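You operate a simulated robot arm through the tools that you are given. There is no shell and no other tool.

You are at the controls of a simulated robot arm. One attempt, no reset.

JOB
Test the yellow-knob clamp with the white gauge and set it to 7 newtons with its black knob.
Fine: afterwards open the clamp and put the gauge back on the grey tray.

Only the result counts: the job must be done as asked and must still hold three seconds after the hand-in. Knocking over, shifting, dropping, spilling or breaking anything else fails it.

ROBOT AND FRAMES
A 6-joint arm with a fingered hand, fixed in place. Base frame: the origin is at the foot of the arm, x ahead of it, y to its left, z up; the work surface is at about z = 86. Readings come in cm, rad, newtons and seconds.
With the tool pointing down near the work surface it reaches from about 26 to 88 cm from the base axis. Its first joint turns from -2.897 to 2.897 rad. Payload 5 kg.
The tool frame sits at the grasp point between the pads (the TCP): z along the fingers, y along the line on which they close. The tips reach 3.6 cm beyond it. The gripper opens to 12 cm. The gripper's body begins 4.2 cm behind the TCP. The gripper is a hand of 4 fingers: y runs from the thumb to the fingers, the wrist lies at [-1.9, -12.3, -21.1] in the tool frame.
Orientation is that of the tool frame in the base frame, as [roll, pitch, yaw] about the fixed x, y, z axes, in that order (R = Rz(yaw) Ry(pitch) Rx(roll)). With the fingers straight down and the wrist toward the robot, the tool's x, y and z point along [0, 1, 0], [1, 0, 0] and [0, 0, -1] of the base frame.

CONTROLS
- The arm moves only by the tool servo_tool. Its argument "plan" is a list of rows, each an object of numbers (a shift or turn left out is 0): "tx", "ty", "tz": the shift along the tool's x, y, z in mm; "ax", "ay", "az": the turn, a rotation vector about the tool's x, y, z in rad. In form: [{"tx": .., "ty": .., "tz": .., "ax": .., "ay": .., "az": ..}, ...]. A call has 1 to 20 rows; each row shifts and turns the commanded pose from where the row before left it, along the tool's axes as they then stand. Rows are played at 5 a second. More than 5 cm and 0.15 rad between two rows, and nothing of the call is played. A pose out of reach is approached as far as the arm can. The call stops where the force on the tool passes 40 N (or 10 N more than at its start, if that is more) or the arm is blocked; 0.2 s more then pass. In this call time passes only in rows, and 0.2 s behind the last. It gives the time, the measured TCP pose, the force on the tool (base axes), the opening and the grip force at its end, in the units of the frame above (readings bear some noise), with the torque about the TCP (base axes, N m) and any sound that the robot's microphone picked up.
- Cameras (640 x 400 px; columns grow to the right, rows downward): "scene" is fixed at [40.11, -49.94, 162.37]; the picture's right is [0.62, -0.78, 0.00], its down [-0.68, -0.54, -0.50] and it looks along [0.39, 0.31, -0.86] (base axes); focal length 325 px, centre (320, 200). "wrist" rides on the gripper at [7.3, -10.1, -14.2] in the tool frame; the picture's right is [-0.79, 0.29, -0.54], its down [-0.56, -0.70, 0.44] and it looks along [-0.25, 0.65, 0.71] (tool axes); focal length 280 px, centre (320, 200). There is no depth. A picture from a camera that has moved, and an enlarged one, comes with that camera's place and axes in the base frame and with its lens.
- get_image(camera): a new picture of that camera. It takes no simulated time.
- raise_lower(by): slides the trunk up (or, below 0, down) by that many cm; the arm rides with it, the base frame stays. It gives what a move gives, with no picture.
- curl_fingers(index, middle, ring, thumb_bend, thumb_turn): sets how far each is bent, from 0 (flat) to 1 (curled in); at 0.3 the hand is open as for a grip, at 0.7 the pads meet at the TCP. One left out holds its place. A second passes; each finger stops where it meets its share of the squeeze, and holds until it gets a number again. It is the only way to open and close the hand. It gives what a move gives, with no picture; readings hold the bend of each and the force on the fingers (four entries, about 0 where the hand has none), thumb and palm. thumb_turn goes from beside the hand (0) to across from the fingers (1), as for a grip.
- close_up(camera, box): a new picture of the part [left, top, right, bottom] of that camera's present view, enlarged. It takes no simulated time.
- finish_job(): hands the job in; it is judged then, once.

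Places have to be worked out from the pictures, the camera data and where the tool is seen. Open the gripper and draw the arm clear of the work before you hand the job in, unless the task says otherwise.

The tools are called by a JSON object that holds its "method" and its "body". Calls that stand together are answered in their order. servo_tool: Moves the arm, as the interface text tells. Its arguments: {"type":"object","properties":{"plan":{"type":"array","items":{"type":"object","properties":{"tx":{"type":"number"},"ty":{"type":"number"},"tz":{"type":"number"},"ax":{"type":"number"},"ay":{"type":"number"},"az":{"type":"number"}}}}},"required":["plan"]} The other tools are called the same way: raise_lower (by) slides the trunk up or down; curl_fingers (index, middle, ring, thumb_bend, thumb_turn) moves the fingers one by one; get_image (camera) takes a picture; close_up (camera, box) takes an enlarged picture of a part of a camera's view; finish_job () hands the job in.

At the start:

```text
time: 0.0
tool_pos: [65.93, -27.65, 123.46]
ee_rot: [3.141, 0.0, 1.571]
wrist_force: [0.5, -0.3, 0.0]
torque: [-0.01, -0.01, 0.0]
opening: 11.96
gripper_force: 0.2
shape: jaw
bend: [0.3, 0.3, 0.3, 0.3, 0.98]
finger forces: [0.0, 0.1, 0.0, 0.0, 0.0, 0.0]
trunk travel left (down, up): [-70.0, 14.0]
```

scene: 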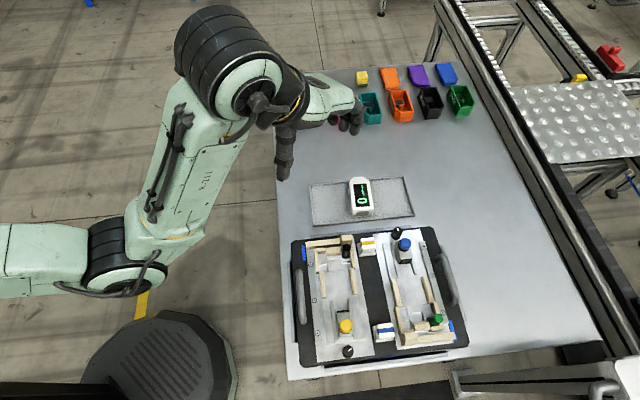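
wrist: 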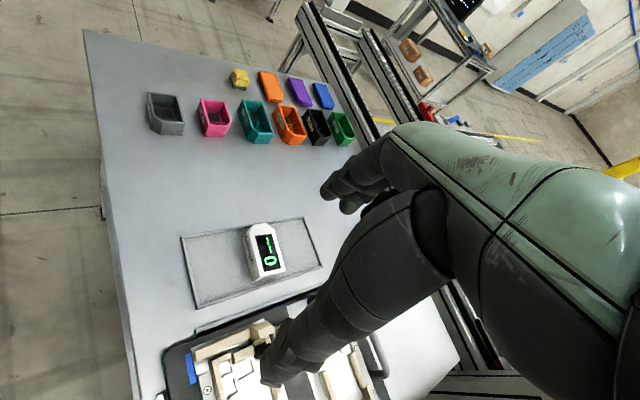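

I'll start by looking closely at the clamp board and the gauge on the tray.

{"method": "close_up", "body": {"camera": "scene", "box": [280, 215, 480, 385]}}

{"method": "close_up", "body": {"camera": "scene", "box": [300, 160, 430, 240]}}

{"method": "close_up", "body": {"camera": "wrist", "box": [150, 200, 410, 400]}}

```text
2.35 times, centred on (380, 300) of scene
camera zoom: at [40.11, -49.94, 162.37], right [0.62, -0.78, 0.0], down [-0.68, -0.54, -0.5], along [0.39, 0.31, -0.86], focal length 764 px, centre (179, -35)
```

zoom: 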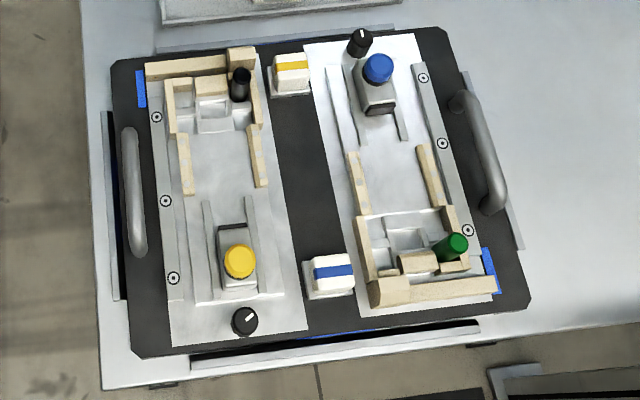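

```text
4.92 times, centred on (365, 200) of scene
camera zoom: at [40.11, -49.94, 162.37], right [0.62, -0.78, 0.0], down [-0.68, -0.54, -0.5], along [0.39, 0.31, -0.86], focal length 1599 px, centre (98, 200)
```

zoom: 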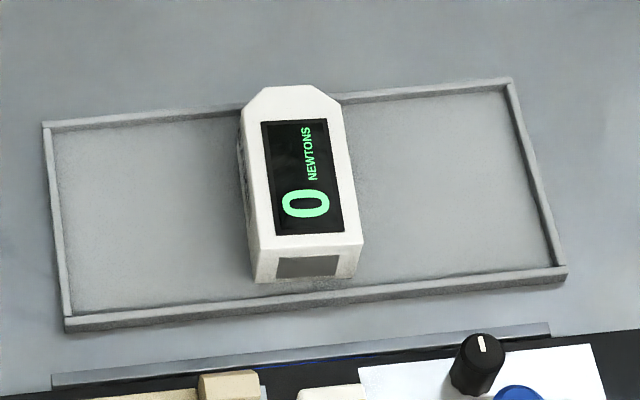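

```text
2.00 times, centred on (280, 300) of wrist
camera zoom: at [55.82, -20.35, 137.75], right [0.29, -0.79, 0.54], down [-0.7, -0.56, -0.44], along [0.65, -0.25, -0.71], focal length 561 px, centre (400, 0)
```

zoom: 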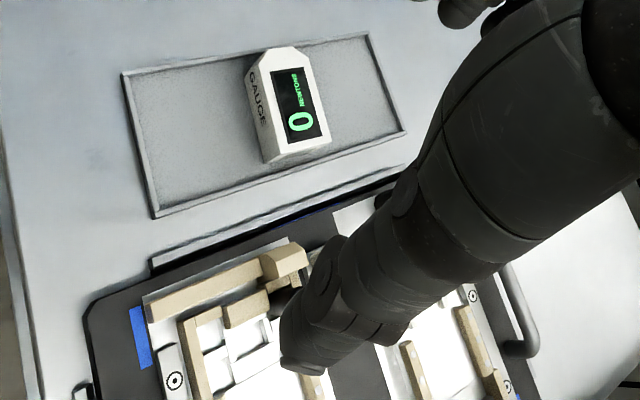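

The board carries two clamps; the left one has the yellow knob. I'll zoom in further on each part before moving.

{"method": "close_up", "body": {"camera": "scene", "box": [295, 230, 385, 290]}}

{"method": "close_up", "body": {"camera": "scene", "box": [295, 285, 405, 365]}}

{"method": "close_up", "body": {"camera": "scene", "box": [375, 220, 475, 350]}}

{"method": "close_up", "body": {"camera": "scene", "box": [335, 170, 385, 220]}}

```text
6.67 times, centred on (340, 260) of scene
camera zoom: at [40.11, -49.94, 162.37], right [0.62, -0.78, 0.0], down [-0.68, -0.54, -0.5], along [0.39, 0.31, -0.86], focal length 2165 px, centre (187, -200)
```

zoom: 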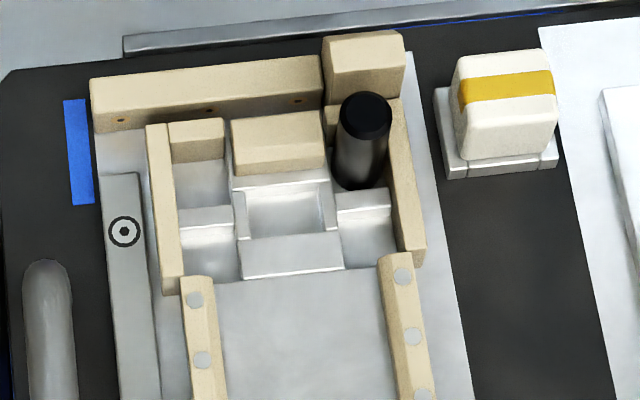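

```text
5.00 times, centred on (350, 325) of scene
camera zoom: at [40.11, -49.94, 162.37], right [0.62, -0.78, 0.0], down [-0.68, -0.54, -0.5], along [0.39, 0.31, -0.86], focal length 1624 px, centre (170, -425)
```

zoom: 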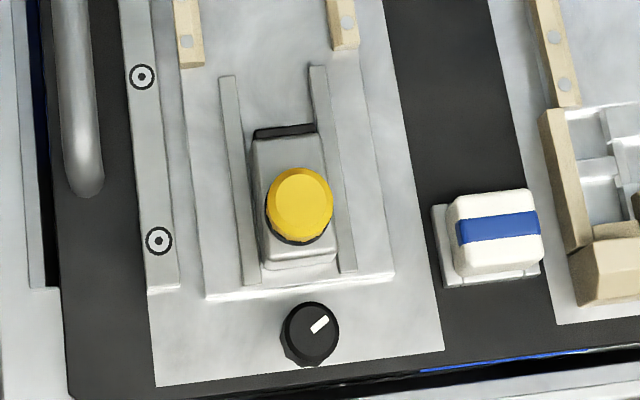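

```text
3.08 times, centred on (425, 285) of scene
camera zoom: at [40.11, -49.94, 162.37], right [0.62, -0.78, 0.0], down [-0.68, -0.54, -0.5], along [0.39, 0.31, -0.86], focal length 999 px, centre (-3, -62)
```

zoom: 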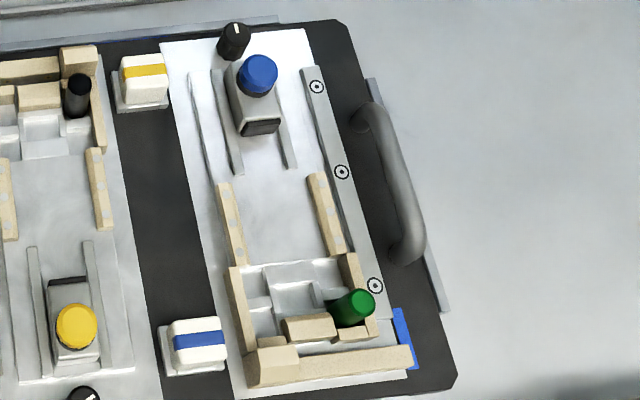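

```text
8.00 times, centred on (360, 195) of scene
camera zoom: at [40.11, -49.94, 162.37], right [0.62, -0.78, 0.0], down [-0.68, -0.54, -0.5], along [0.39, 0.31, -0.86], focal length 2598 px, centre (0, 240)
```

zoom: 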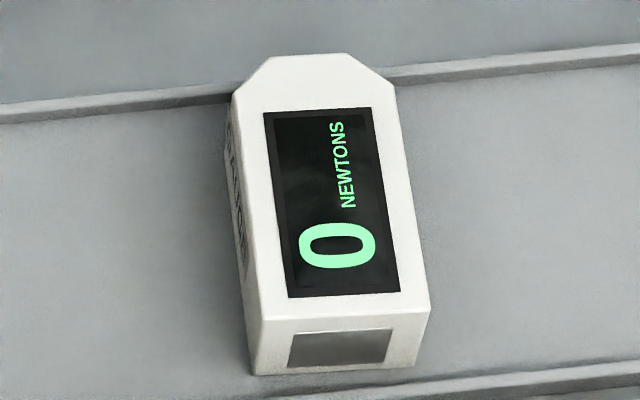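

The gauge lies at about (80, -32), its axis at roughly 42–45° in the base frame. The clamp runs from its dial near (48, -50) to its nest near (62, -37). I'll move the hand back and turn it 45° so the wrist camera can view the clamp from its side.

{"method": "servo_tool", "body": {"plan": [{"tx": -4.5, "ty": -28.3, "tz": 3}, {"tx": -4.5, "ty": -28.3, "tz": 3}, {"tx": -4.5, "ty": -28.3, "tz": 3}, {"tx": -4.5, "ty": -28.3, "tz": 3}, {"tx": -4.5, "ty": -28.3, "tz": 3}, {"tx": -4.5, "ty": -28.3, "tz": 3}, {"az": 0.131}, {"az": 0.131}, {"az": 0.131}, {"az": 0.131}, {"az": 0.131}, {"az": 0.1304}]}}

{"method": "get_image", "body": {"camera": "wrist"}}

{"method": "get_image", "body": {"camera": "scene"}}

```text
time: 2.6
tool_pos: [54.34, -32.96, 116.0]
ee_rot: [-3.141, 0.0, 0.784]
wrist_force: [-0.4, 0.5, -0.1]
torque: [-0.02, -0.02, -0.01]
opening: 11.96
gripper_force: 0.1
shape: jaw
bend: [0.3, 0.3, 0.3, 0.3, 0.98]
finger forces: [0.1, 0.0, 0.1, 0.1, 0.0, 0.1]
out of reach, approached as far as the arm can: row 1, 2, 3, 4, 5, 6
trunk travel left (down, up): [-70.0, 14.0]
```

```text
taken
camera wrist: at [52.33, -20.63, 130.24], right [-0.36, -0.76, 0.54], down [-0.89, 0.1, -0.44], along [0.28, -0.64, -0.71], focal length 280 px, centre (320, 200)
```

wrist: 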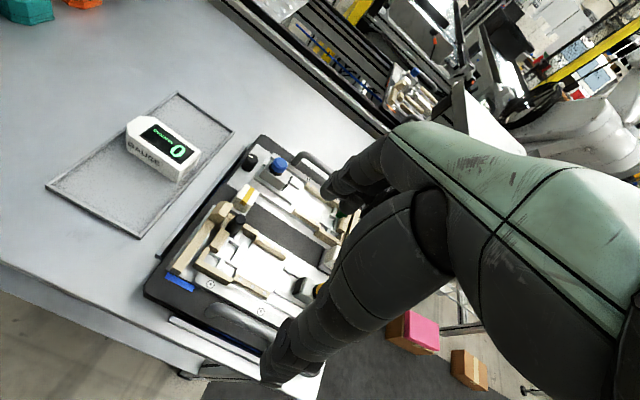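

```text
taken
```

scene: 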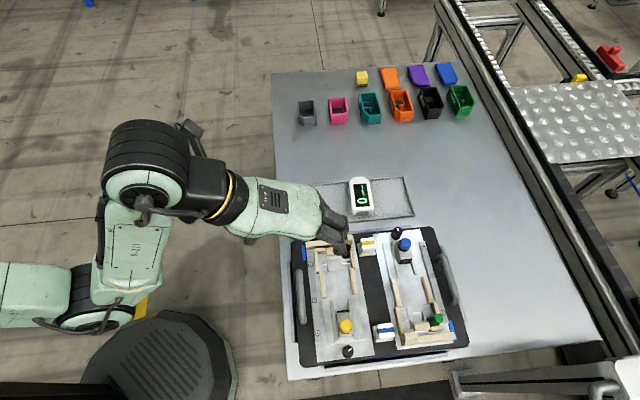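

The arm stopped a bit short at this height, but the wrist camera now sees the clamps and gauge from the side. I'll zoom in.

{"method": "close_up", "body": {"camera": "wrist", "box": [150, 140, 350, 330]}}

{"method": "close_up", "body": {"camera": "wrist", "box": [165, 190, 265, 290]}}

{"method": "close_up", "body": {"camera": "wrist", "box": [110, 100, 210, 200]}}

{"method": "close_up", "body": {"camera": "scene", "box": [280, 170, 400, 270]}}

```text
2.11 times, centred on (250, 235) of wrist
camera zoom: at [52.33, -20.63, 130.24], right [-0.36, -0.76, 0.54], down [-0.89, 0.1, -0.44], along [0.28, -0.64, -0.71], focal length 590 px, centre (467, 126)
```

zoom: 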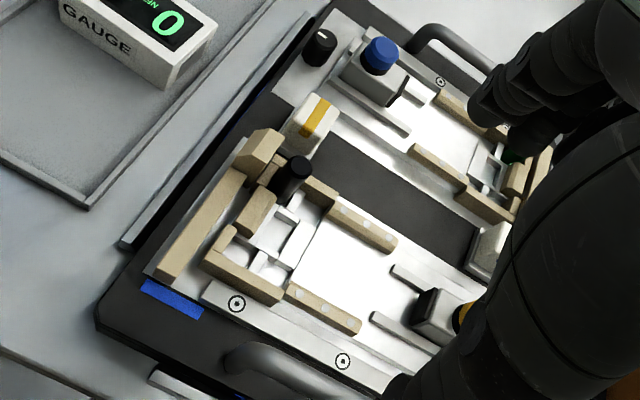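

```text
4.00 times, centred on (215, 240) of wrist
camera zoom: at [52.33, -20.63, 130.24], right [-0.36, -0.76, 0.54], down [-0.89, 0.1, -0.44], along [0.28, -0.64, -0.71], focal length 1122 px, centre (740, 40)
```

zoom: 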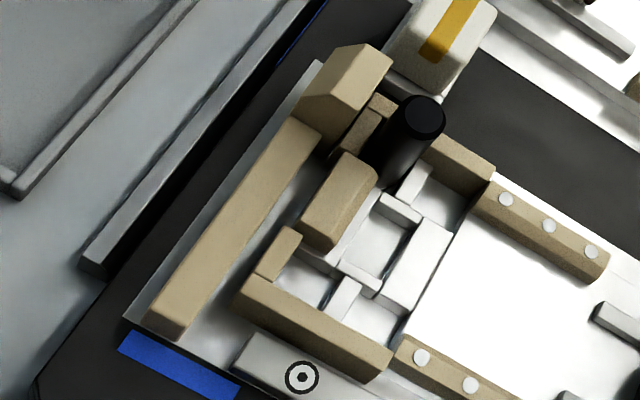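

```text
4.00 times, centred on (160, 150) of wrist
camera zoom: at [52.33, -20.63, 130.24], right [-0.36, -0.76, 0.54], down [-0.89, 0.1, -0.44], along [0.28, -0.64, -0.71], focal length 1122 px, centre (960, 400)
```

zoom: 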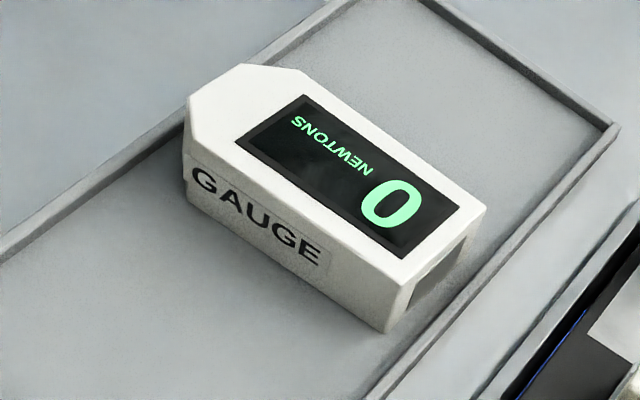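

```text
4.00 times, centred on (340, 220) of scene
camera zoom: at [40.11, -49.94, 162.37], right [0.62, -0.78, 0.0], down [-0.68, -0.54, -0.5], along [0.39, 0.31, -0.86], focal length 1299 px, centre (240, 120)
```

zoom: 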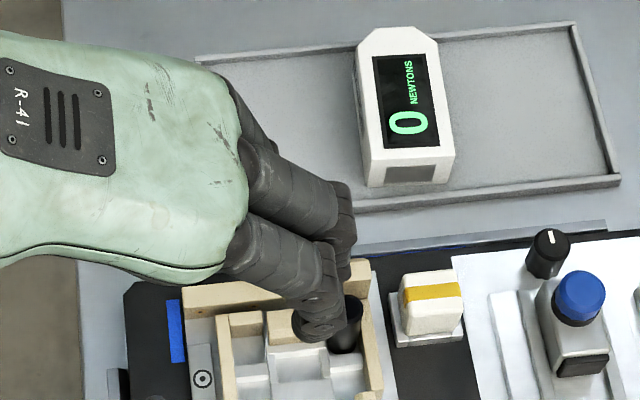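

The two views agree: gauge top is at about z = 90.4 with its centre at about (81, -31). The black pin in the nest is at z ≈ 93.5. Next I'll lower the hand and shift it along the clamp axis to see the carriage and dial from the side.

{"method": "servo_tool", "body": {"plan": [{"tx": -25, "tz": 20}, {"tx": -25, "tz": 20}, {"tx": -25, "tz": 20}, {"tx": -25, "tz": 20}]}}

{"method": "get_image", "body": {"camera": "wrist"}}

{"method": "get_image", "body": {"camera": "scene"}}

```text
time: 3.6
tool_pos: [47.07, -40.24, 107.99]
ee_rot: [-3.14, -0.002, 0.784]
wrist_force: [0.4, 0.2, -0.1]
torque: [-0.02, -0.02, 0.01]
opening: 11.99
gripper_force: 0.1
shape: jaw
bend: [0.3, 0.3, 0.3, 0.3, 0.98]
finger forces: [0.0, 0.0, 0.0, 0.0, 0.0, 0.1]
trunk travel left (down, up): [-70.0, 14.0]
```

```text
taken
camera wrist: at [45.15, -27.89, 122.25], right [-0.35, -0.76, 0.54], down [-0.89, 0.1, -0.44], along [0.28, -0.64, -0.71], focal length 280 px, centre (320, 200)
```

wrist: 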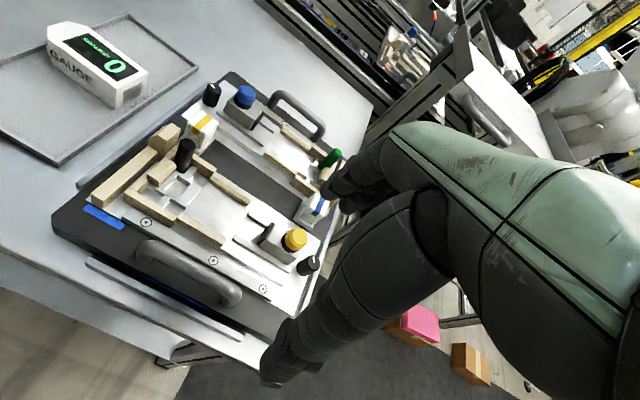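

```text
taken
```

scene: 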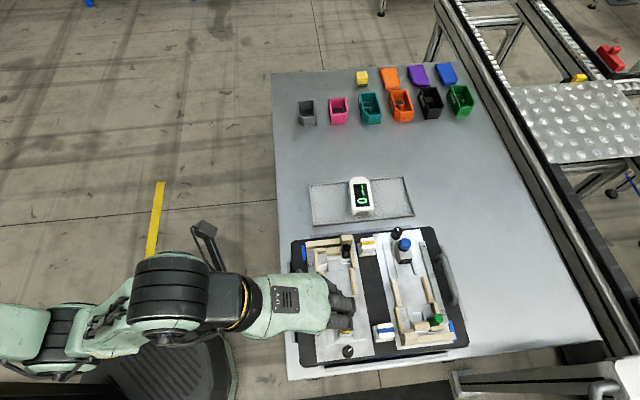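

The wrist camera now sees the whole clamp. I'll zoom in on the nest, the carriage and the dial.

{"method": "close_up", "body": {"camera": "wrist", "box": [70, 110, 230, 260]}}

{"method": "close_up", "body": {"camera": "wrist", "box": [210, 190, 340, 300]}}

{"method": "close_up", "body": {"camera": "wrist", "box": [190, 70, 350, 230]}}

{"method": "close_up", "body": {"camera": "scene", "box": [270, 240, 400, 370]}}

```text
2.67 times, centred on (150, 185) of wrist
camera zoom: at [45.15, -27.89, 122.25], right [-0.35, -0.76, 0.54], down [-0.89, 0.1, -0.44], along [0.28, -0.64, -0.71], focal length 748 px, centre (773, 240)
```

zoom: 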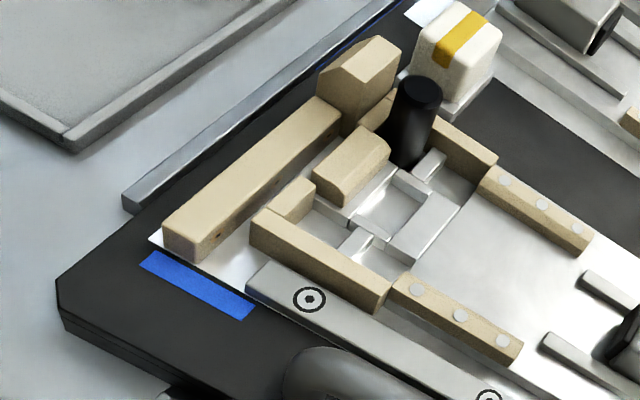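

```text
3.64 times, centred on (275, 245) of wrist
camera zoom: at [45.15, -27.89, 122.25], right [-0.35, -0.76, 0.54], down [-0.89, 0.1, -0.44], along [0.28, -0.64, -0.71], focal length 1020 px, centre (484, 36)
```

zoom: 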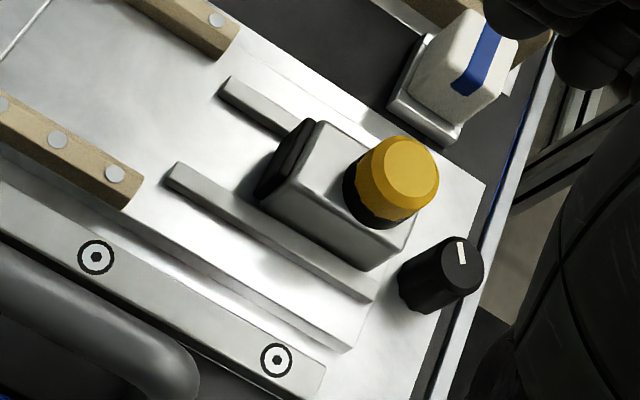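

```text
2.50 times, centred on (270, 150) of wrist
camera zoom: at [45.15, -27.89, 122.25], right [-0.35, -0.76, 0.54], down [-0.89, 0.1, -0.44], along [0.28, -0.64, -0.71], focal length 701 px, centre (445, 325)
```

zoom: 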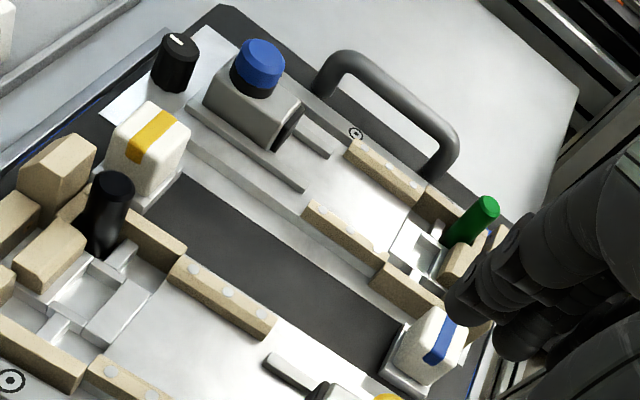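

```text
3.08 times, centred on (335, 305) of scene
camera zoom: at [40.11, -49.94, 162.37], right [0.62, -0.78, 0.0], down [-0.68, -0.54, -0.5], along [0.39, 0.31, -0.86], focal length 999 px, centre (274, -123)
```

zoom: 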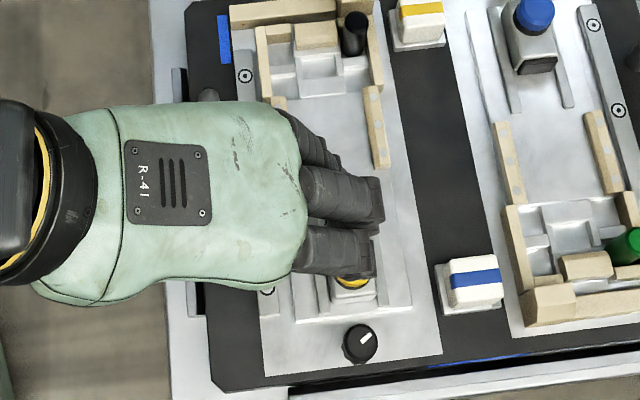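

I now have the main positions along the clamp axis (p along 45°, q across):
- dial: p ≈ -1.3
- yellow knob: p ≈ 3.2, top z ≈ 94.5
- pad face: p ≈ 6.4
- nest front: p ≈ 15.9
- axis: q ≈ 70

I'll go a little lower for a closer look at the nest.

{"method": "servo_tool", "body": {"plan": [{"tx": 12, "ty": 15.7, "tz": 25}, {"tx": 12, "ty": 15.7, "tz": 25}, {"tx": 12, "ty": 15.6, "tz": 26}]}}

{"method": "get_image", "body": {"camera": "wrist"}}

{"method": "close_up", "body": {"camera": "wrist", "box": [40, 80, 280, 280]}}

{"method": "close_up", "body": {"camera": "scene", "box": [290, 230, 400, 370]}}

```text
time: 4.4
tool_pos: [53.11, -40.97, 100.36]
ee_rot: [-3.142, 0.001, 0.786]
wrist_force: [0.5, -0.1, -0.8]
torque: [-0.03, 0.01, 0.0]
opening: 11.98
gripper_force: 0.1
shape: jaw
bend: [0.3, 0.3, 0.3, 0.3, 0.98]
finger forces: [0.0, 0.0, 0.1, 0.1, 0.0, 0.0]
trunk travel left (down, up): [-70.0, 14.0]
```

```text
taken
camera wrist: at [50.99, -28.65, 114.68], right [-0.35, -0.76, 0.54], down [-0.89, 0.1, -0.44], along [0.28, -0.64, -0.71], focal length 280 px, centre (320, 200)
```

wrist: 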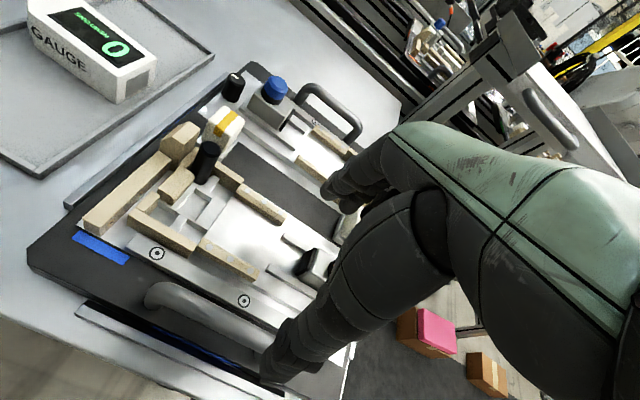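

```text
2.00 times, centred on (160, 180) of wrist
camera zoom: at [50.99, -28.65, 114.68], right [-0.35, -0.76, 0.54], down [-0.89, 0.1, -0.44], along [0.28, -0.64, -0.71], focal length 561 px, centre (640, 240)
```

zoom: 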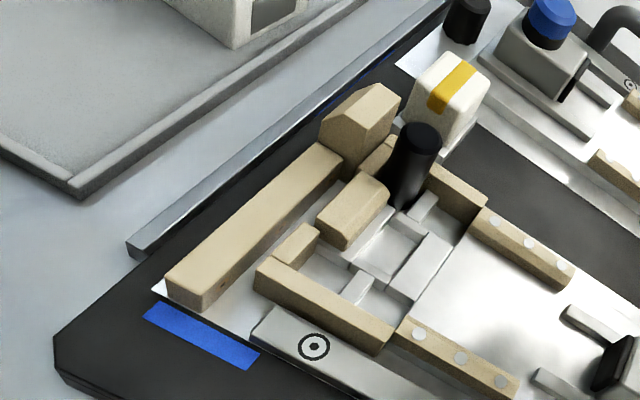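

```text
2.86 times, centred on (345, 300) of scene
camera zoom: at [40.11, -49.94, 162.37], right [0.62, -0.78, 0.0], down [-0.68, -0.54, -0.5], along [0.39, 0.31, -0.86], focal length 928 px, centre (249, -86)
```

zoom: 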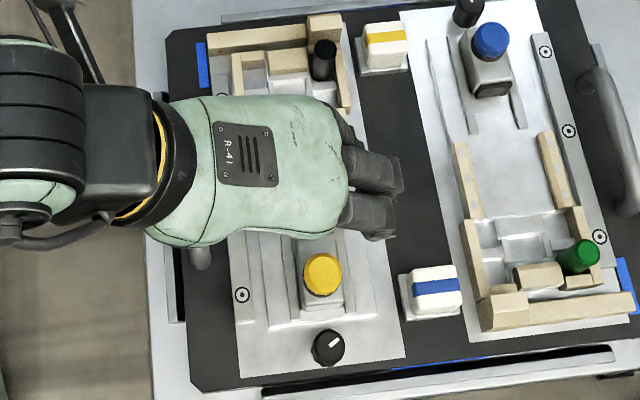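

Zooming closer on the nest from here.

{"method": "close_up", "body": {"camera": "wrist", "box": [130, 120, 270, 290]}}

{"method": "close_up", "body": {"camera": "wrist", "box": [150, 150, 230, 230]}}

{"method": "close_up", "body": {"camera": "wrist", "box": [240, 200, 360, 400]}}

{"method": "close_up", "body": {"camera": "wrist", "box": [300, 100, 500, 300]}}

```text
2.35 times, centred on (200, 205) of wrist
camera zoom: at [50.99, -28.65, 114.68], right [-0.35, -0.76, 0.54], down [-0.89, 0.1, -0.44], along [0.28, -0.64, -0.71], focal length 660 px, centre (602, 188)
```

zoom: 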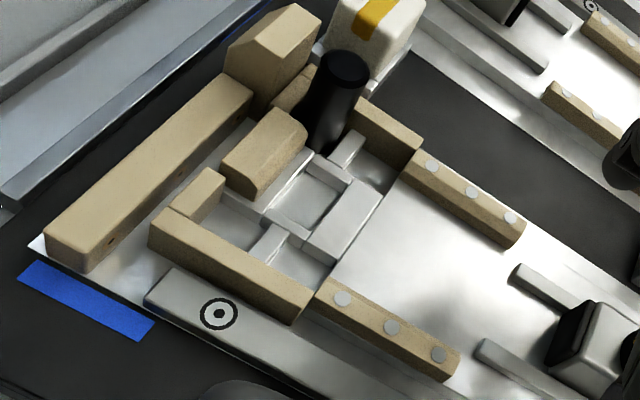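

```text
5.00 times, centred on (190, 190) of wrist
camera zoom: at [50.99, -28.65, 114.68], right [-0.35, -0.76, 0.54], down [-0.89, 0.1, -0.44], along [0.28, -0.64, -0.71], focal length 1402 px, centre (970, 250)
```

zoom: 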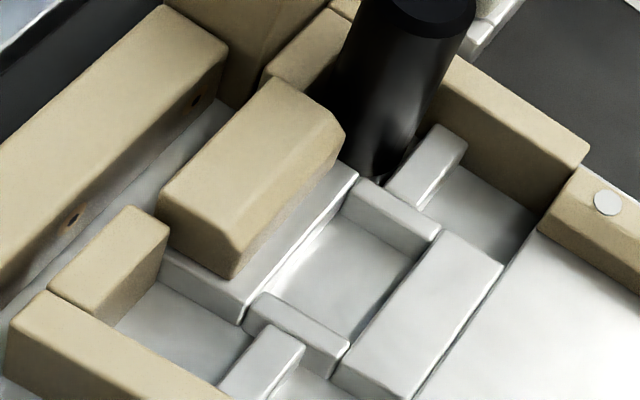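

```text
2.00 times, centred on (300, 300) of wrist
camera zoom: at [50.99, -28.65, 114.68], right [-0.35, -0.76, 0.54], down [-0.89, 0.1, -0.44], along [0.28, -0.64, -0.71], focal length 561 px, centre (360, 0)
```

zoom: 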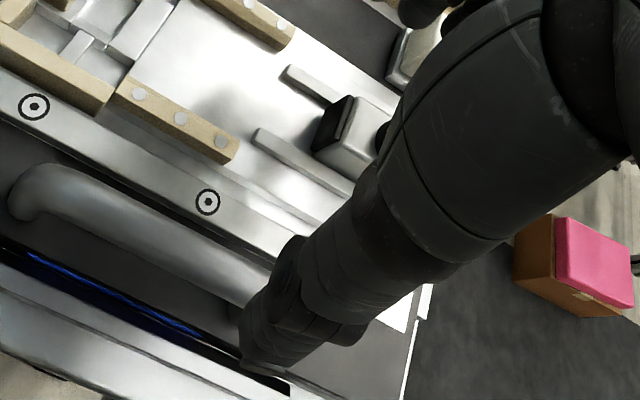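

```text
2.00 times, centred on (400, 200) of wrist
camera zoom: at [50.99, -28.65, 114.68], right [-0.35, -0.76, 0.54], down [-0.89, 0.1, -0.44], along [0.28, -0.64, -0.71], focal length 561 px, centre (160, 200)
```

zoom: 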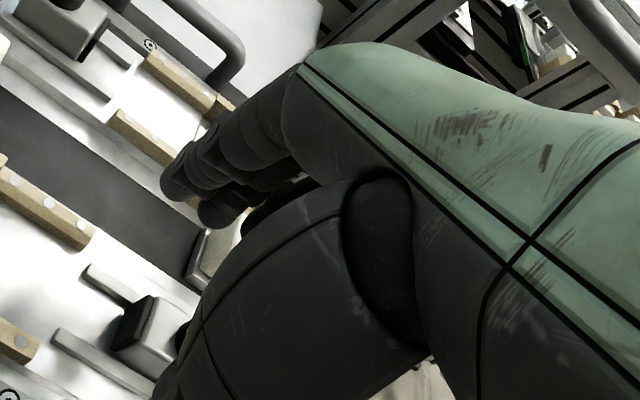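

Floor between the rails is at about z ≈ 89.3, wood rails top at ≈ 90.3, and the wood stop is near p ≈ 20. That leaves the gauge's roughly 10 cm length fitting between the rails, nose toward the stop and grey pad toward the carriage. Now I'll move above the gauge.

{"method": "servo_tool", "body": {"plan": [{"tz": -20}, {"tx": 32, "ty": 15.8}, {"tx": 32, "ty": 15.8}, {"tx": 32, "ty": 15.8}, {"tx": 32, "ty": 15.8}, {"tx": 32, "ty": 15.8}, {"tx": 32, "ty": 15.8}, {"tx": 32, "ty": 15.8}, {"tx": 31, "ty": 15.4, "az": 0.049}]}}

{"method": "get_image", "body": {"camera": "wrist"}}

{"method": "get_image", "body": {"camera": "scene"}}

```text
time: 6.4
tool_pos: [80.11, -31.89, 102.29]
ee_rot: [3.141, 0.002, 0.735]
wrist_force: [0.0, 0.3, -0.3]
torque: [-0.01, 0.01, 0.0]
opening: 11.98
gripper_force: 0.0
shape: jaw
bend: [0.3, 0.3, 0.3, 0.3, 0.98]
finger forces: [0.1, 0.1, 0.0, 0.1, 0.1, 0.0]
trunk travel left (down, up): [-70.0, 14.0]
```

```text
taken
camera wrist: at [78.67, -19.44, 116.55], right [-0.39, -0.74, 0.54], down [-0.89, 0.14, -0.44], along [0.25, -0.65, -0.71], focal length 280 px, centre (320, 200)
```

wrist: 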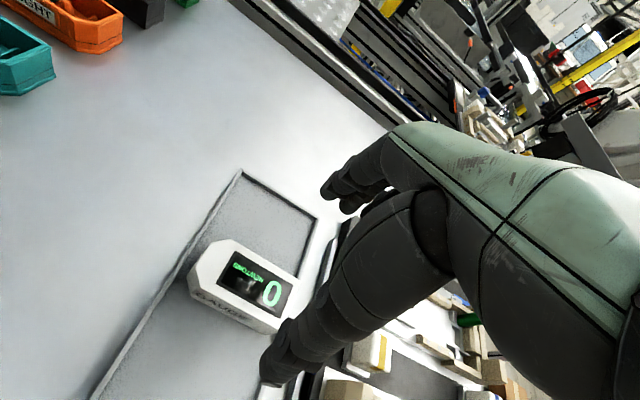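

```text
taken
```

scene: 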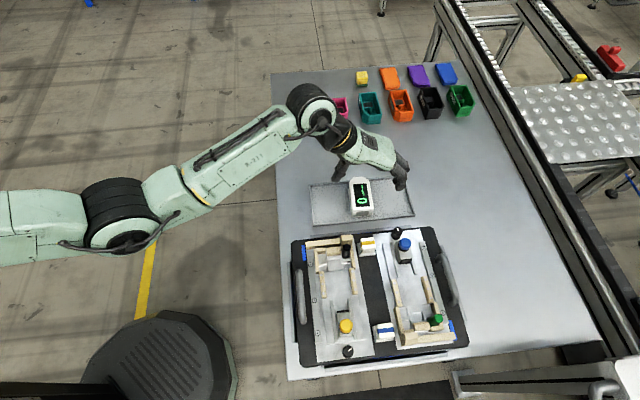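

Reach is fine. I'll zoom in on the hand above the gauge from both cameras to check alignment.

{"method": "close_up", "body": {"camera": "scene", "box": [310, 120, 430, 230]}}

{"method": "close_up", "body": {"camera": "wrist", "box": [170, 140, 400, 400]}}

```text
3.64 times, centred on (370, 175) of scene
camera zoom: at [40.11, -49.94, 162.37], right [0.62, -0.78, 0.0], down [-0.68, -0.54, -0.5], along [0.39, 0.31, -0.86], focal length 1181 px, centre (138, 291)
```

zoom: 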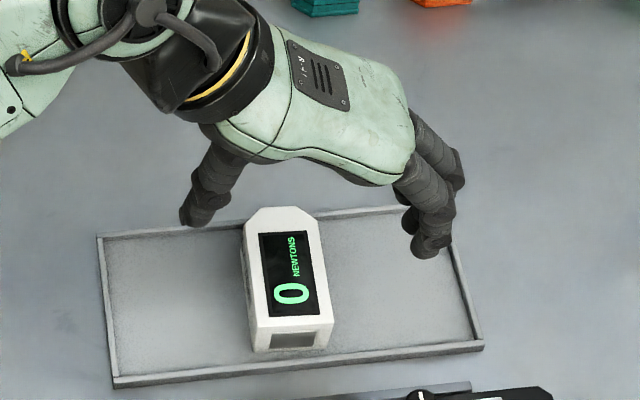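

```text
1.54 times, centred on (285, 270) of wrist
camera zoom: at [78.67, -19.44, 116.55], right [-0.39, -0.74, 0.54], down [-0.89, 0.14, -0.44], along [0.25, -0.65, -0.71], focal length 431 px, centre (374, 92)
```

zoom: 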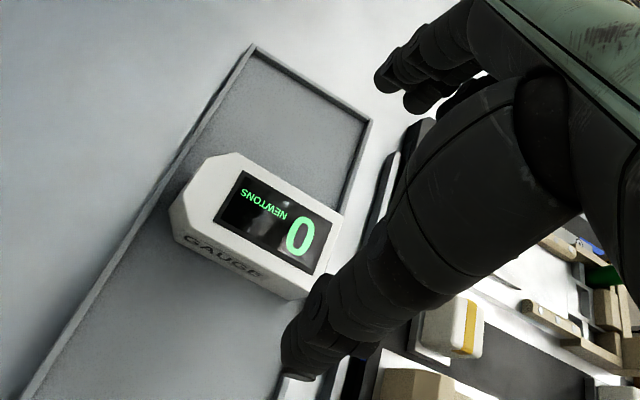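

Both views confirm the gauge centre near q ≈ 79.1 and its length around 9.8 cm, between thumb and fingers. Descending so the tips stay about 1.3 cm above the tray floor.

{"method": "servo_tool", "body": {"plan": [{"tz": 25}, {"tz": 25}, {"tz": 25}, {"tz": 20}, {"tz": 15}]}}

{"method": "close_up", "body": {"camera": "scene", "box": [310, 120, 430, 230]}}

{"method": "get_image", "body": {"camera": "wrist"}}

```text
time: 7.6
tool_pos: [80.08, -31.82, 91.44]
ee_rot: [3.14, 0.0, 0.737]
wrist_force: [-0.1, -0.2, -0.5]
torque: [0.02, -0.01, 0.02]
opening: 11.97
gripper_force: 0.0
shape: jaw
bend: [0.3, 0.3, 0.3, 0.3, 0.98]
finger forces: [0.0, 0.1, 0.1, 0.0, 0.0, 0.1]
trunk travel left (down, up): [-70.0, 14.0]
```

```text
3.64 times, centred on (370, 175) of scene
camera zoom: at [40.11, -49.94, 162.37], right [0.62, -0.78, 0.0], down [-0.68, -0.54, -0.5], along [0.39, 0.31, -0.86], focal length 1181 px, centre (138, 291)
```

zoom: 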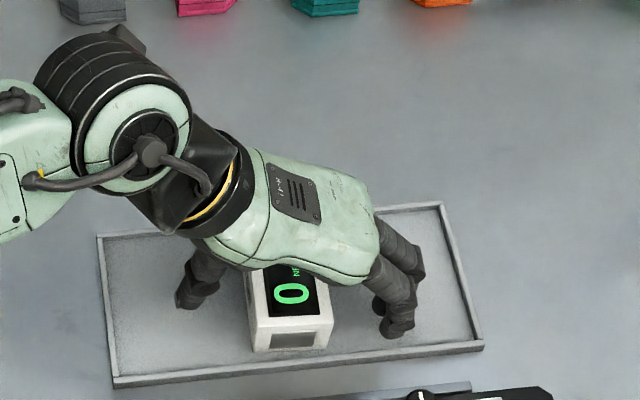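

```text
taken
camera wrist: at [78.62, -19.39, 105.74], right [-0.39, -0.74, 0.54], down [-0.88, 0.14, -0.44], along [0.25, -0.65, -0.71], focal length 280 px, centre (320, 200)
```

wrist: 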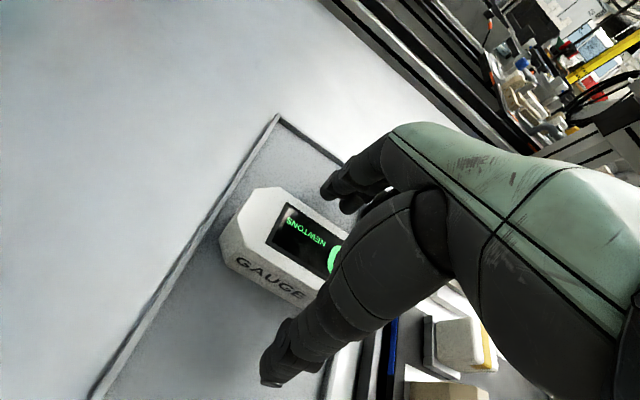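

The hand straddles the gauge symmetrically. I'll close fingers and thumb together on it.

{"method": "curl_fingers", "body": {"index": 0.6, "middle": 0.6, "ring": 0.6, "thumb_bend": 0.6}}

{"method": "close_up", "body": {"camera": "scene", "box": [310, 120, 430, 230]}}

{"method": "get_image", "body": {"camera": "wrist"}}

```text
time: 8.6
tool_pos: [79.97, -31.83, 91.46]
ee_rot: [3.141, -0.001, 0.736]
wrist_force: [-0.5, -0.9, -0.4]
torque: [0.04, 0.0, -0.02]
opening: 5.39
gripper_force: 9.5
shape: fingers
bend: [0.55, 0.57, 0.58, 0.53, 0.96]
finger forces: [4.3, 3.6, 2.1, 0.0, 9.6, 0.0]
trunk travel left (down, up): [-70.0, 14.0]
```

```text
3.64 times, centred on (370, 175) of scene
camera zoom: at [40.11, -49.94, 162.37], right [0.62, -0.78, 0.0], down [-0.68, -0.54, -0.5], along [0.39, 0.31, -0.86], focal length 1181 px, centre (138, 291)
```

zoom: 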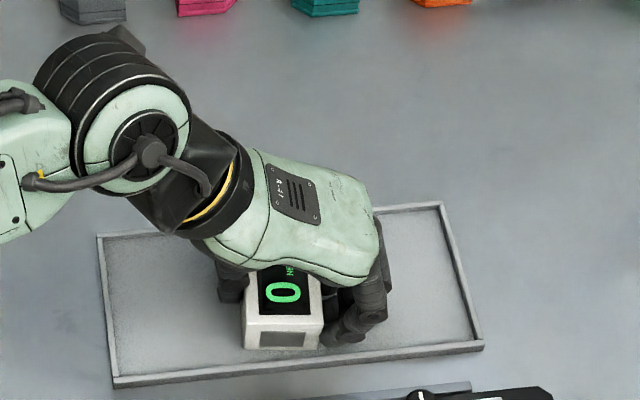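

```text
taken
camera wrist: at [78.59, -19.39, 105.72], right [-0.39, -0.74, 0.54], down [-0.89, 0.14, -0.44], along [0.25, -0.65, -0.71], focal length 280 px, centre (320, 200)
```

wrist: 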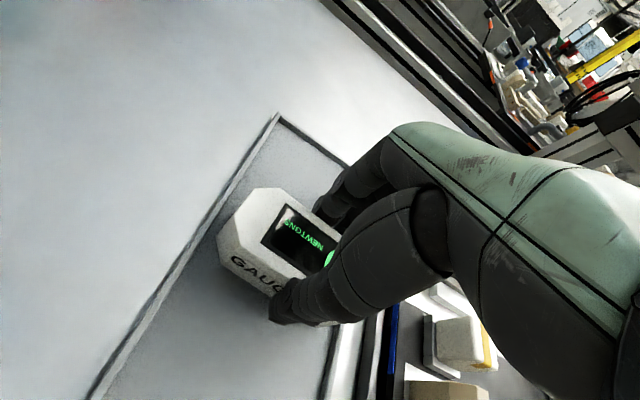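

Grip is firm at 5.39 cm and 9.5 N. Lifting gently and checking the weight and how the gauge sits in the hand.

{"method": "servo_tool", "body": {"plan": [{"tz": -8}, {"tz": -15}, {"tz": -25}, {"tz": -30}, {"tz": -30}]}}

{"method": "close_up", "body": {"camera": "scene", "box": [310, 90, 430, 210]}}

{"method": "close_up", "body": {"camera": "wrist", "box": [190, 150, 370, 350]}}

```text
time: 9.8
tool_pos: [80.03, -31.74, 102.18]
ee_rot: [3.141, -0.001, 0.737]
wrist_force: [0.2, 0.1, -2.3]
torque: [-0.07, -0.01, 0.0]
opening: 5.4
gripper_force: 9.4
shape: fingers
bend: [0.55, 0.57, 0.58, 0.53, 0.96]
finger forces: [4.1, 3.4, 2.0, 0.0, 9.5, 0.0]
trunk travel left (down, up): [-70.0, 14.0]
```

```text
3.33 times, centred on (370, 150) of scene
camera zoom: at [40.11, -49.94, 162.37], right [0.62, -0.78, 0.0], down [-0.68, -0.54, -0.5], along [0.39, 0.31, -0.86], focal length 1082 px, centre (153, 367)
```

zoom: 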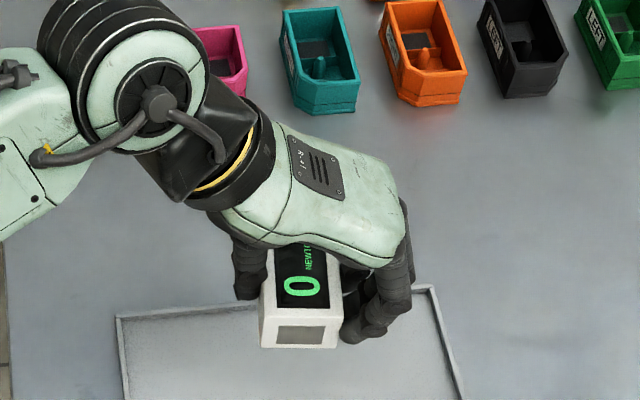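

```text
2.00 times, centred on (280, 250) of wrist
camera zoom: at [78.67, -19.27, 116.57], right [-0.39, -0.74, 0.54], down [-0.89, 0.14, -0.44], along [0.25, -0.65, -0.71], focal length 561 px, centre (400, 100)
```

zoom: 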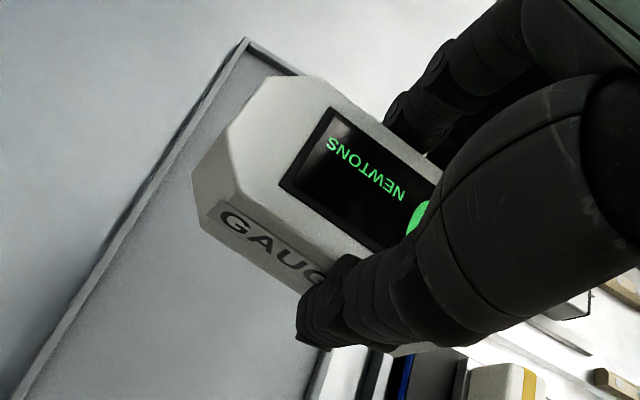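

The gauge lifted cleanly (about 2.3 N). It may be slightly yawed in the hand, so I'll zoom in to measure that.

{"method": "close_up", "body": {"camera": "scene", "box": [350, 160, 390, 200]}}

{"method": "close_up", "body": {"camera": "wrist", "box": [240, 170, 330, 260]}}

{"method": "close_up", "body": {"camera": "wrist", "box": [320, 240, 440, 360]}}

```text
10.00 times, centred on (370, 180) of scene
camera zoom: at [40.11, -49.94, 162.37], right [0.62, -0.78, 0.0], down [-0.68, -0.54, -0.5], along [0.39, 0.31, -0.86], focal length 3248 px, centre (-180, 400)
```

zoom: 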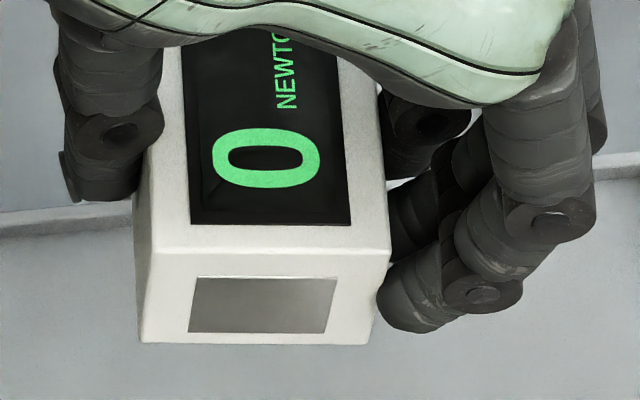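

```text
4.44 times, centred on (285, 215) of wrist
camera zoom: at [78.67, -19.27, 116.57], right [-0.39, -0.74, 0.54], down [-0.89, 0.14, -0.44], along [0.25, -0.65, -0.71], focal length 1246 px, centre (476, 133)
```

zoom: 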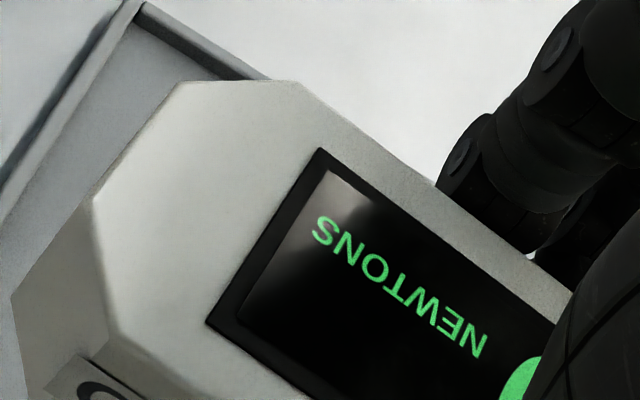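

```text
3.33 times, centred on (380, 300) of wrist
camera zoom: at [78.67, -19.27, 116.57], right [-0.39, -0.74, 0.54], down [-0.89, 0.14, -0.44], along [0.25, -0.65, -0.71], focal length 935 px, centre (120, -133)
```

zoom: 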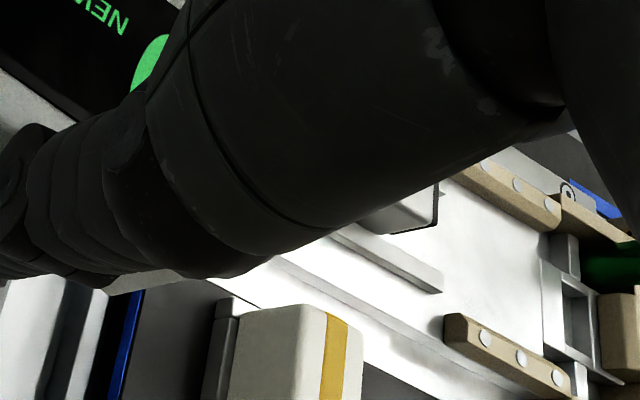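

The gauge sits about 3° yawed in the hand: tip at tool x ≈ 6.6, pad end at x ≈ -3.2. I'll turn to align it with the clamp axis and carry it at height to a hover above the rails.

{"method": "servo_tool", "body": {"plan": [{"az": -0.053}, {"az": -0.053}, {"tx": -26.8, "ty": -12.3}, {"tx": -26.8, "ty": -12.3}, {"tx": -26.8, "ty": -12.3}, {"tx": -26.8, "ty": -12.3}, {"tx": -26.8, "ty": -12.3}, {"tx": -26.8, "ty": -12.3}, {"tx": -26.8, "ty": -12.3}, {"tx": -26.5, "ty": -12.5}]}}

{"method": "get_image", "body": {"camera": "wrist"}}

{"method": "get_image", "body": {"camera": "scene"}}

{"method": "close_up", "body": {"camera": "scene", "box": [290, 220, 400, 330]}}

{"method": "close_up", "body": {"camera": "wrist", "box": [150, 130, 350, 350]}}

```text
time: 12.0
tool_pos: [58.26, -41.23, 102.08]
ee_rot: [3.141, 0.0, 0.842]
wrist_force: [-0.5, 0.0, -2.4]
torque: [-0.05, 0.02, -0.03]
opening: 5.37
gripper_force: 9.7
shape: fingers
bend: [0.55, 0.57, 0.58, 0.53, 0.96]
finger forces: [4.2, 3.3, 1.9, 0.1, 9.2, 0.0]
trunk travel left (down, up): [-70.0, 14.0]
```

```text
taken
camera wrist: at [55.61, -28.97, 116.51], right [-0.31, -0.78, 0.54], down [-0.9, 0.05, -0.44], along [0.32, -0.62, -0.71], focal length 280 px, centre (320, 200)
```

wrist: 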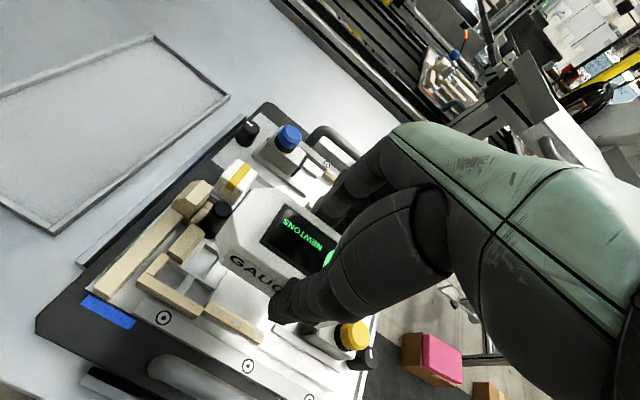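

```text
taken
```

scene: 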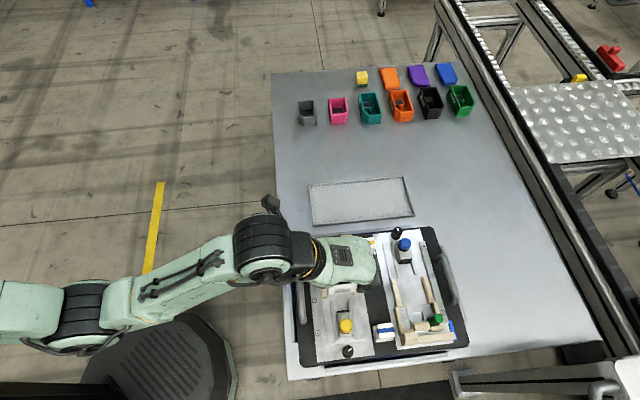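

```text
3.64 times, centred on (345, 275) of scene
camera zoom: at [40.11, -49.94, 162.37], right [0.62, -0.78, 0.0], down [-0.68, -0.54, -0.5], along [0.39, 0.31, -0.86], focal length 1181 px, centre (229, -73)
```

zoom: 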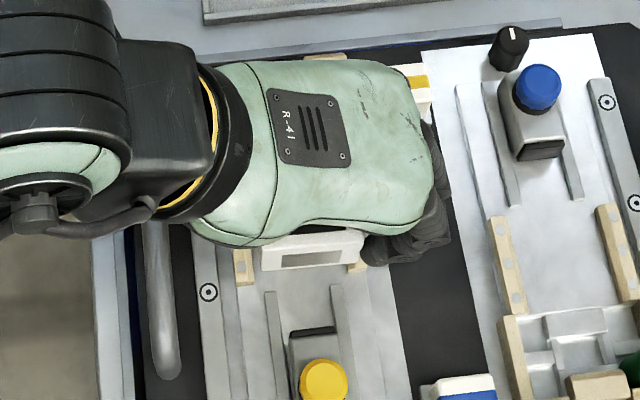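

```text
1.82 times, centred on (250, 240) of wrist
camera zoom: at [55.61, -28.97, 116.51], right [-0.31, -0.78, 0.54], down [-0.9, 0.05, -0.44], along [0.32, -0.62, -0.71], focal length 510 px, centre (447, 127)
```

zoom: 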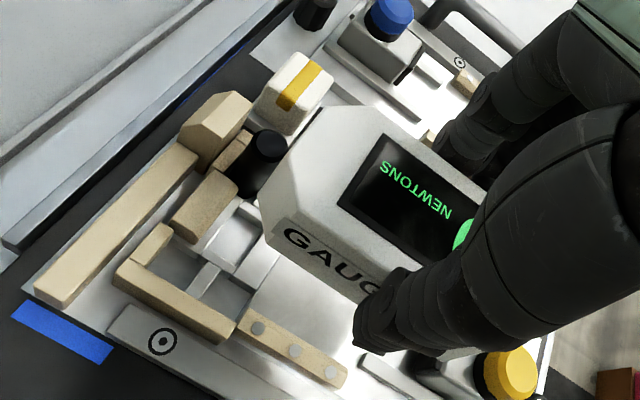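

Hovering above the rails. I'll measure the gauge's end face against the rails with a tight zoom.

{"method": "close_up", "body": {"camera": "scene", "box": [345, 268, 415, 328]}}

{"method": "close_up", "body": {"camera": "scene", "box": [340, 280, 400, 340]}}

{"method": "close_up", "body": {"camera": "scene", "box": [310, 280, 370, 340]}}

{"method": "close_up", "body": {"camera": "wrist", "box": [200, 170, 300, 290]}}

```text
6.67 times, centred on (380, 298) of scene
camera zoom: at [40.11, -49.94, 162.37], right [0.62, -0.78, 0.0], down [-0.68, -0.54, -0.5], along [0.39, 0.31, -0.86], focal length 2165 px, centre (-80, -453)
```

zoom: 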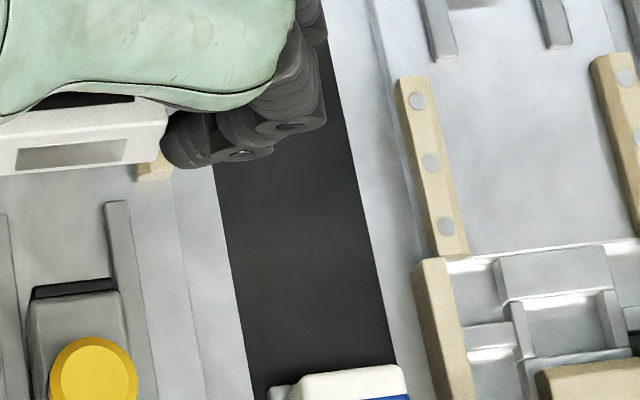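

```text
6.67 times, centred on (370, 310) of scene
camera zoom: at [40.11, -49.94, 162.37], right [0.62, -0.78, 0.0], down [-0.68, -0.54, -0.5], along [0.39, 0.31, -0.86], focal length 2165 px, centre (-13, -533)
```

zoom: 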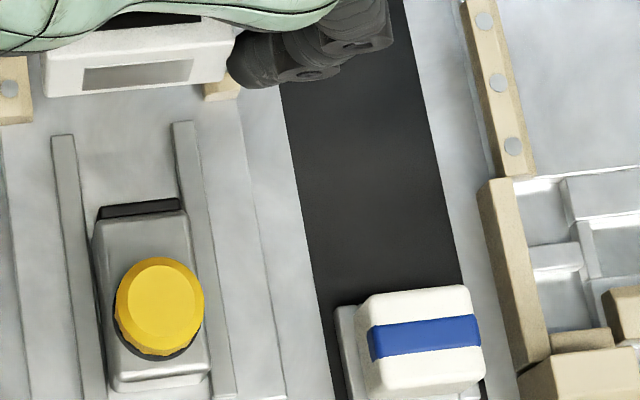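

```text
6.67 times, centred on (340, 310) of scene
camera zoom: at [40.11, -49.94, 162.37], right [0.62, -0.78, 0.0], down [-0.68, -0.54, -0.5], along [0.39, 0.31, -0.86], focal length 2165 px, centre (187, -533)
```

zoom: 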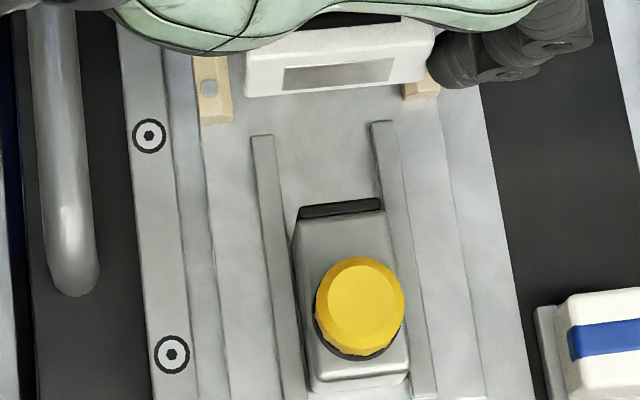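

```text
3.33 times, centred on (250, 230) of wrist
camera zoom: at [55.61, -28.97, 116.51], right [-0.31, -0.78, 0.54], down [-0.9, 0.05, -0.44], along [0.32, -0.62, -0.71], focal length 935 px, centre (553, 100)
```

zoom: 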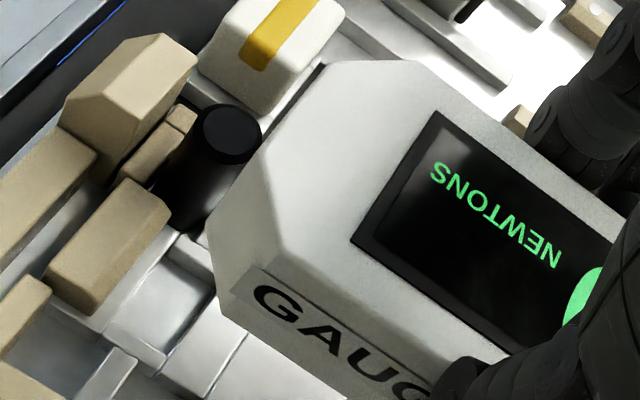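

{"method": "close_up", "body": {"camera": "scene", "box": [340, 280, 385, 305]}}

{"method": "close_up", "body": {"camera": "scene", "box": [335, 285, 385, 335]}}

```text
14.22 times, centred on (362, 292) of scene
camera zoom: at [40.11, -49.94, 162.37], right [0.62, -0.78, 0.0], down [-0.68, -0.54, -0.5], along [0.39, 0.31, -0.86], focal length 4619 px, centre (-284, -1116)
```

zoom: 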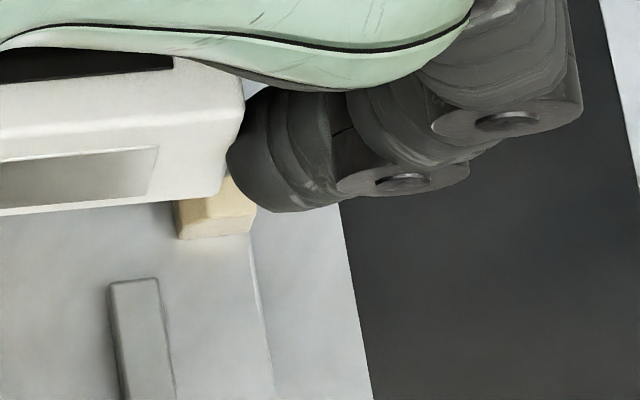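

```text
8.00 times, centred on (360, 310) of scene
camera zoom: at [40.11, -49.94, 162.37], right [0.62, -0.78, 0.0], down [-0.68, -0.54, -0.5], along [0.39, 0.31, -0.86], focal length 2598 px, centre (0, -680)
```

zoom: 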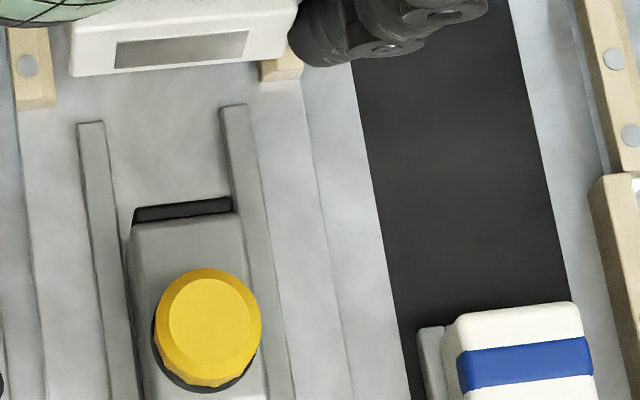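

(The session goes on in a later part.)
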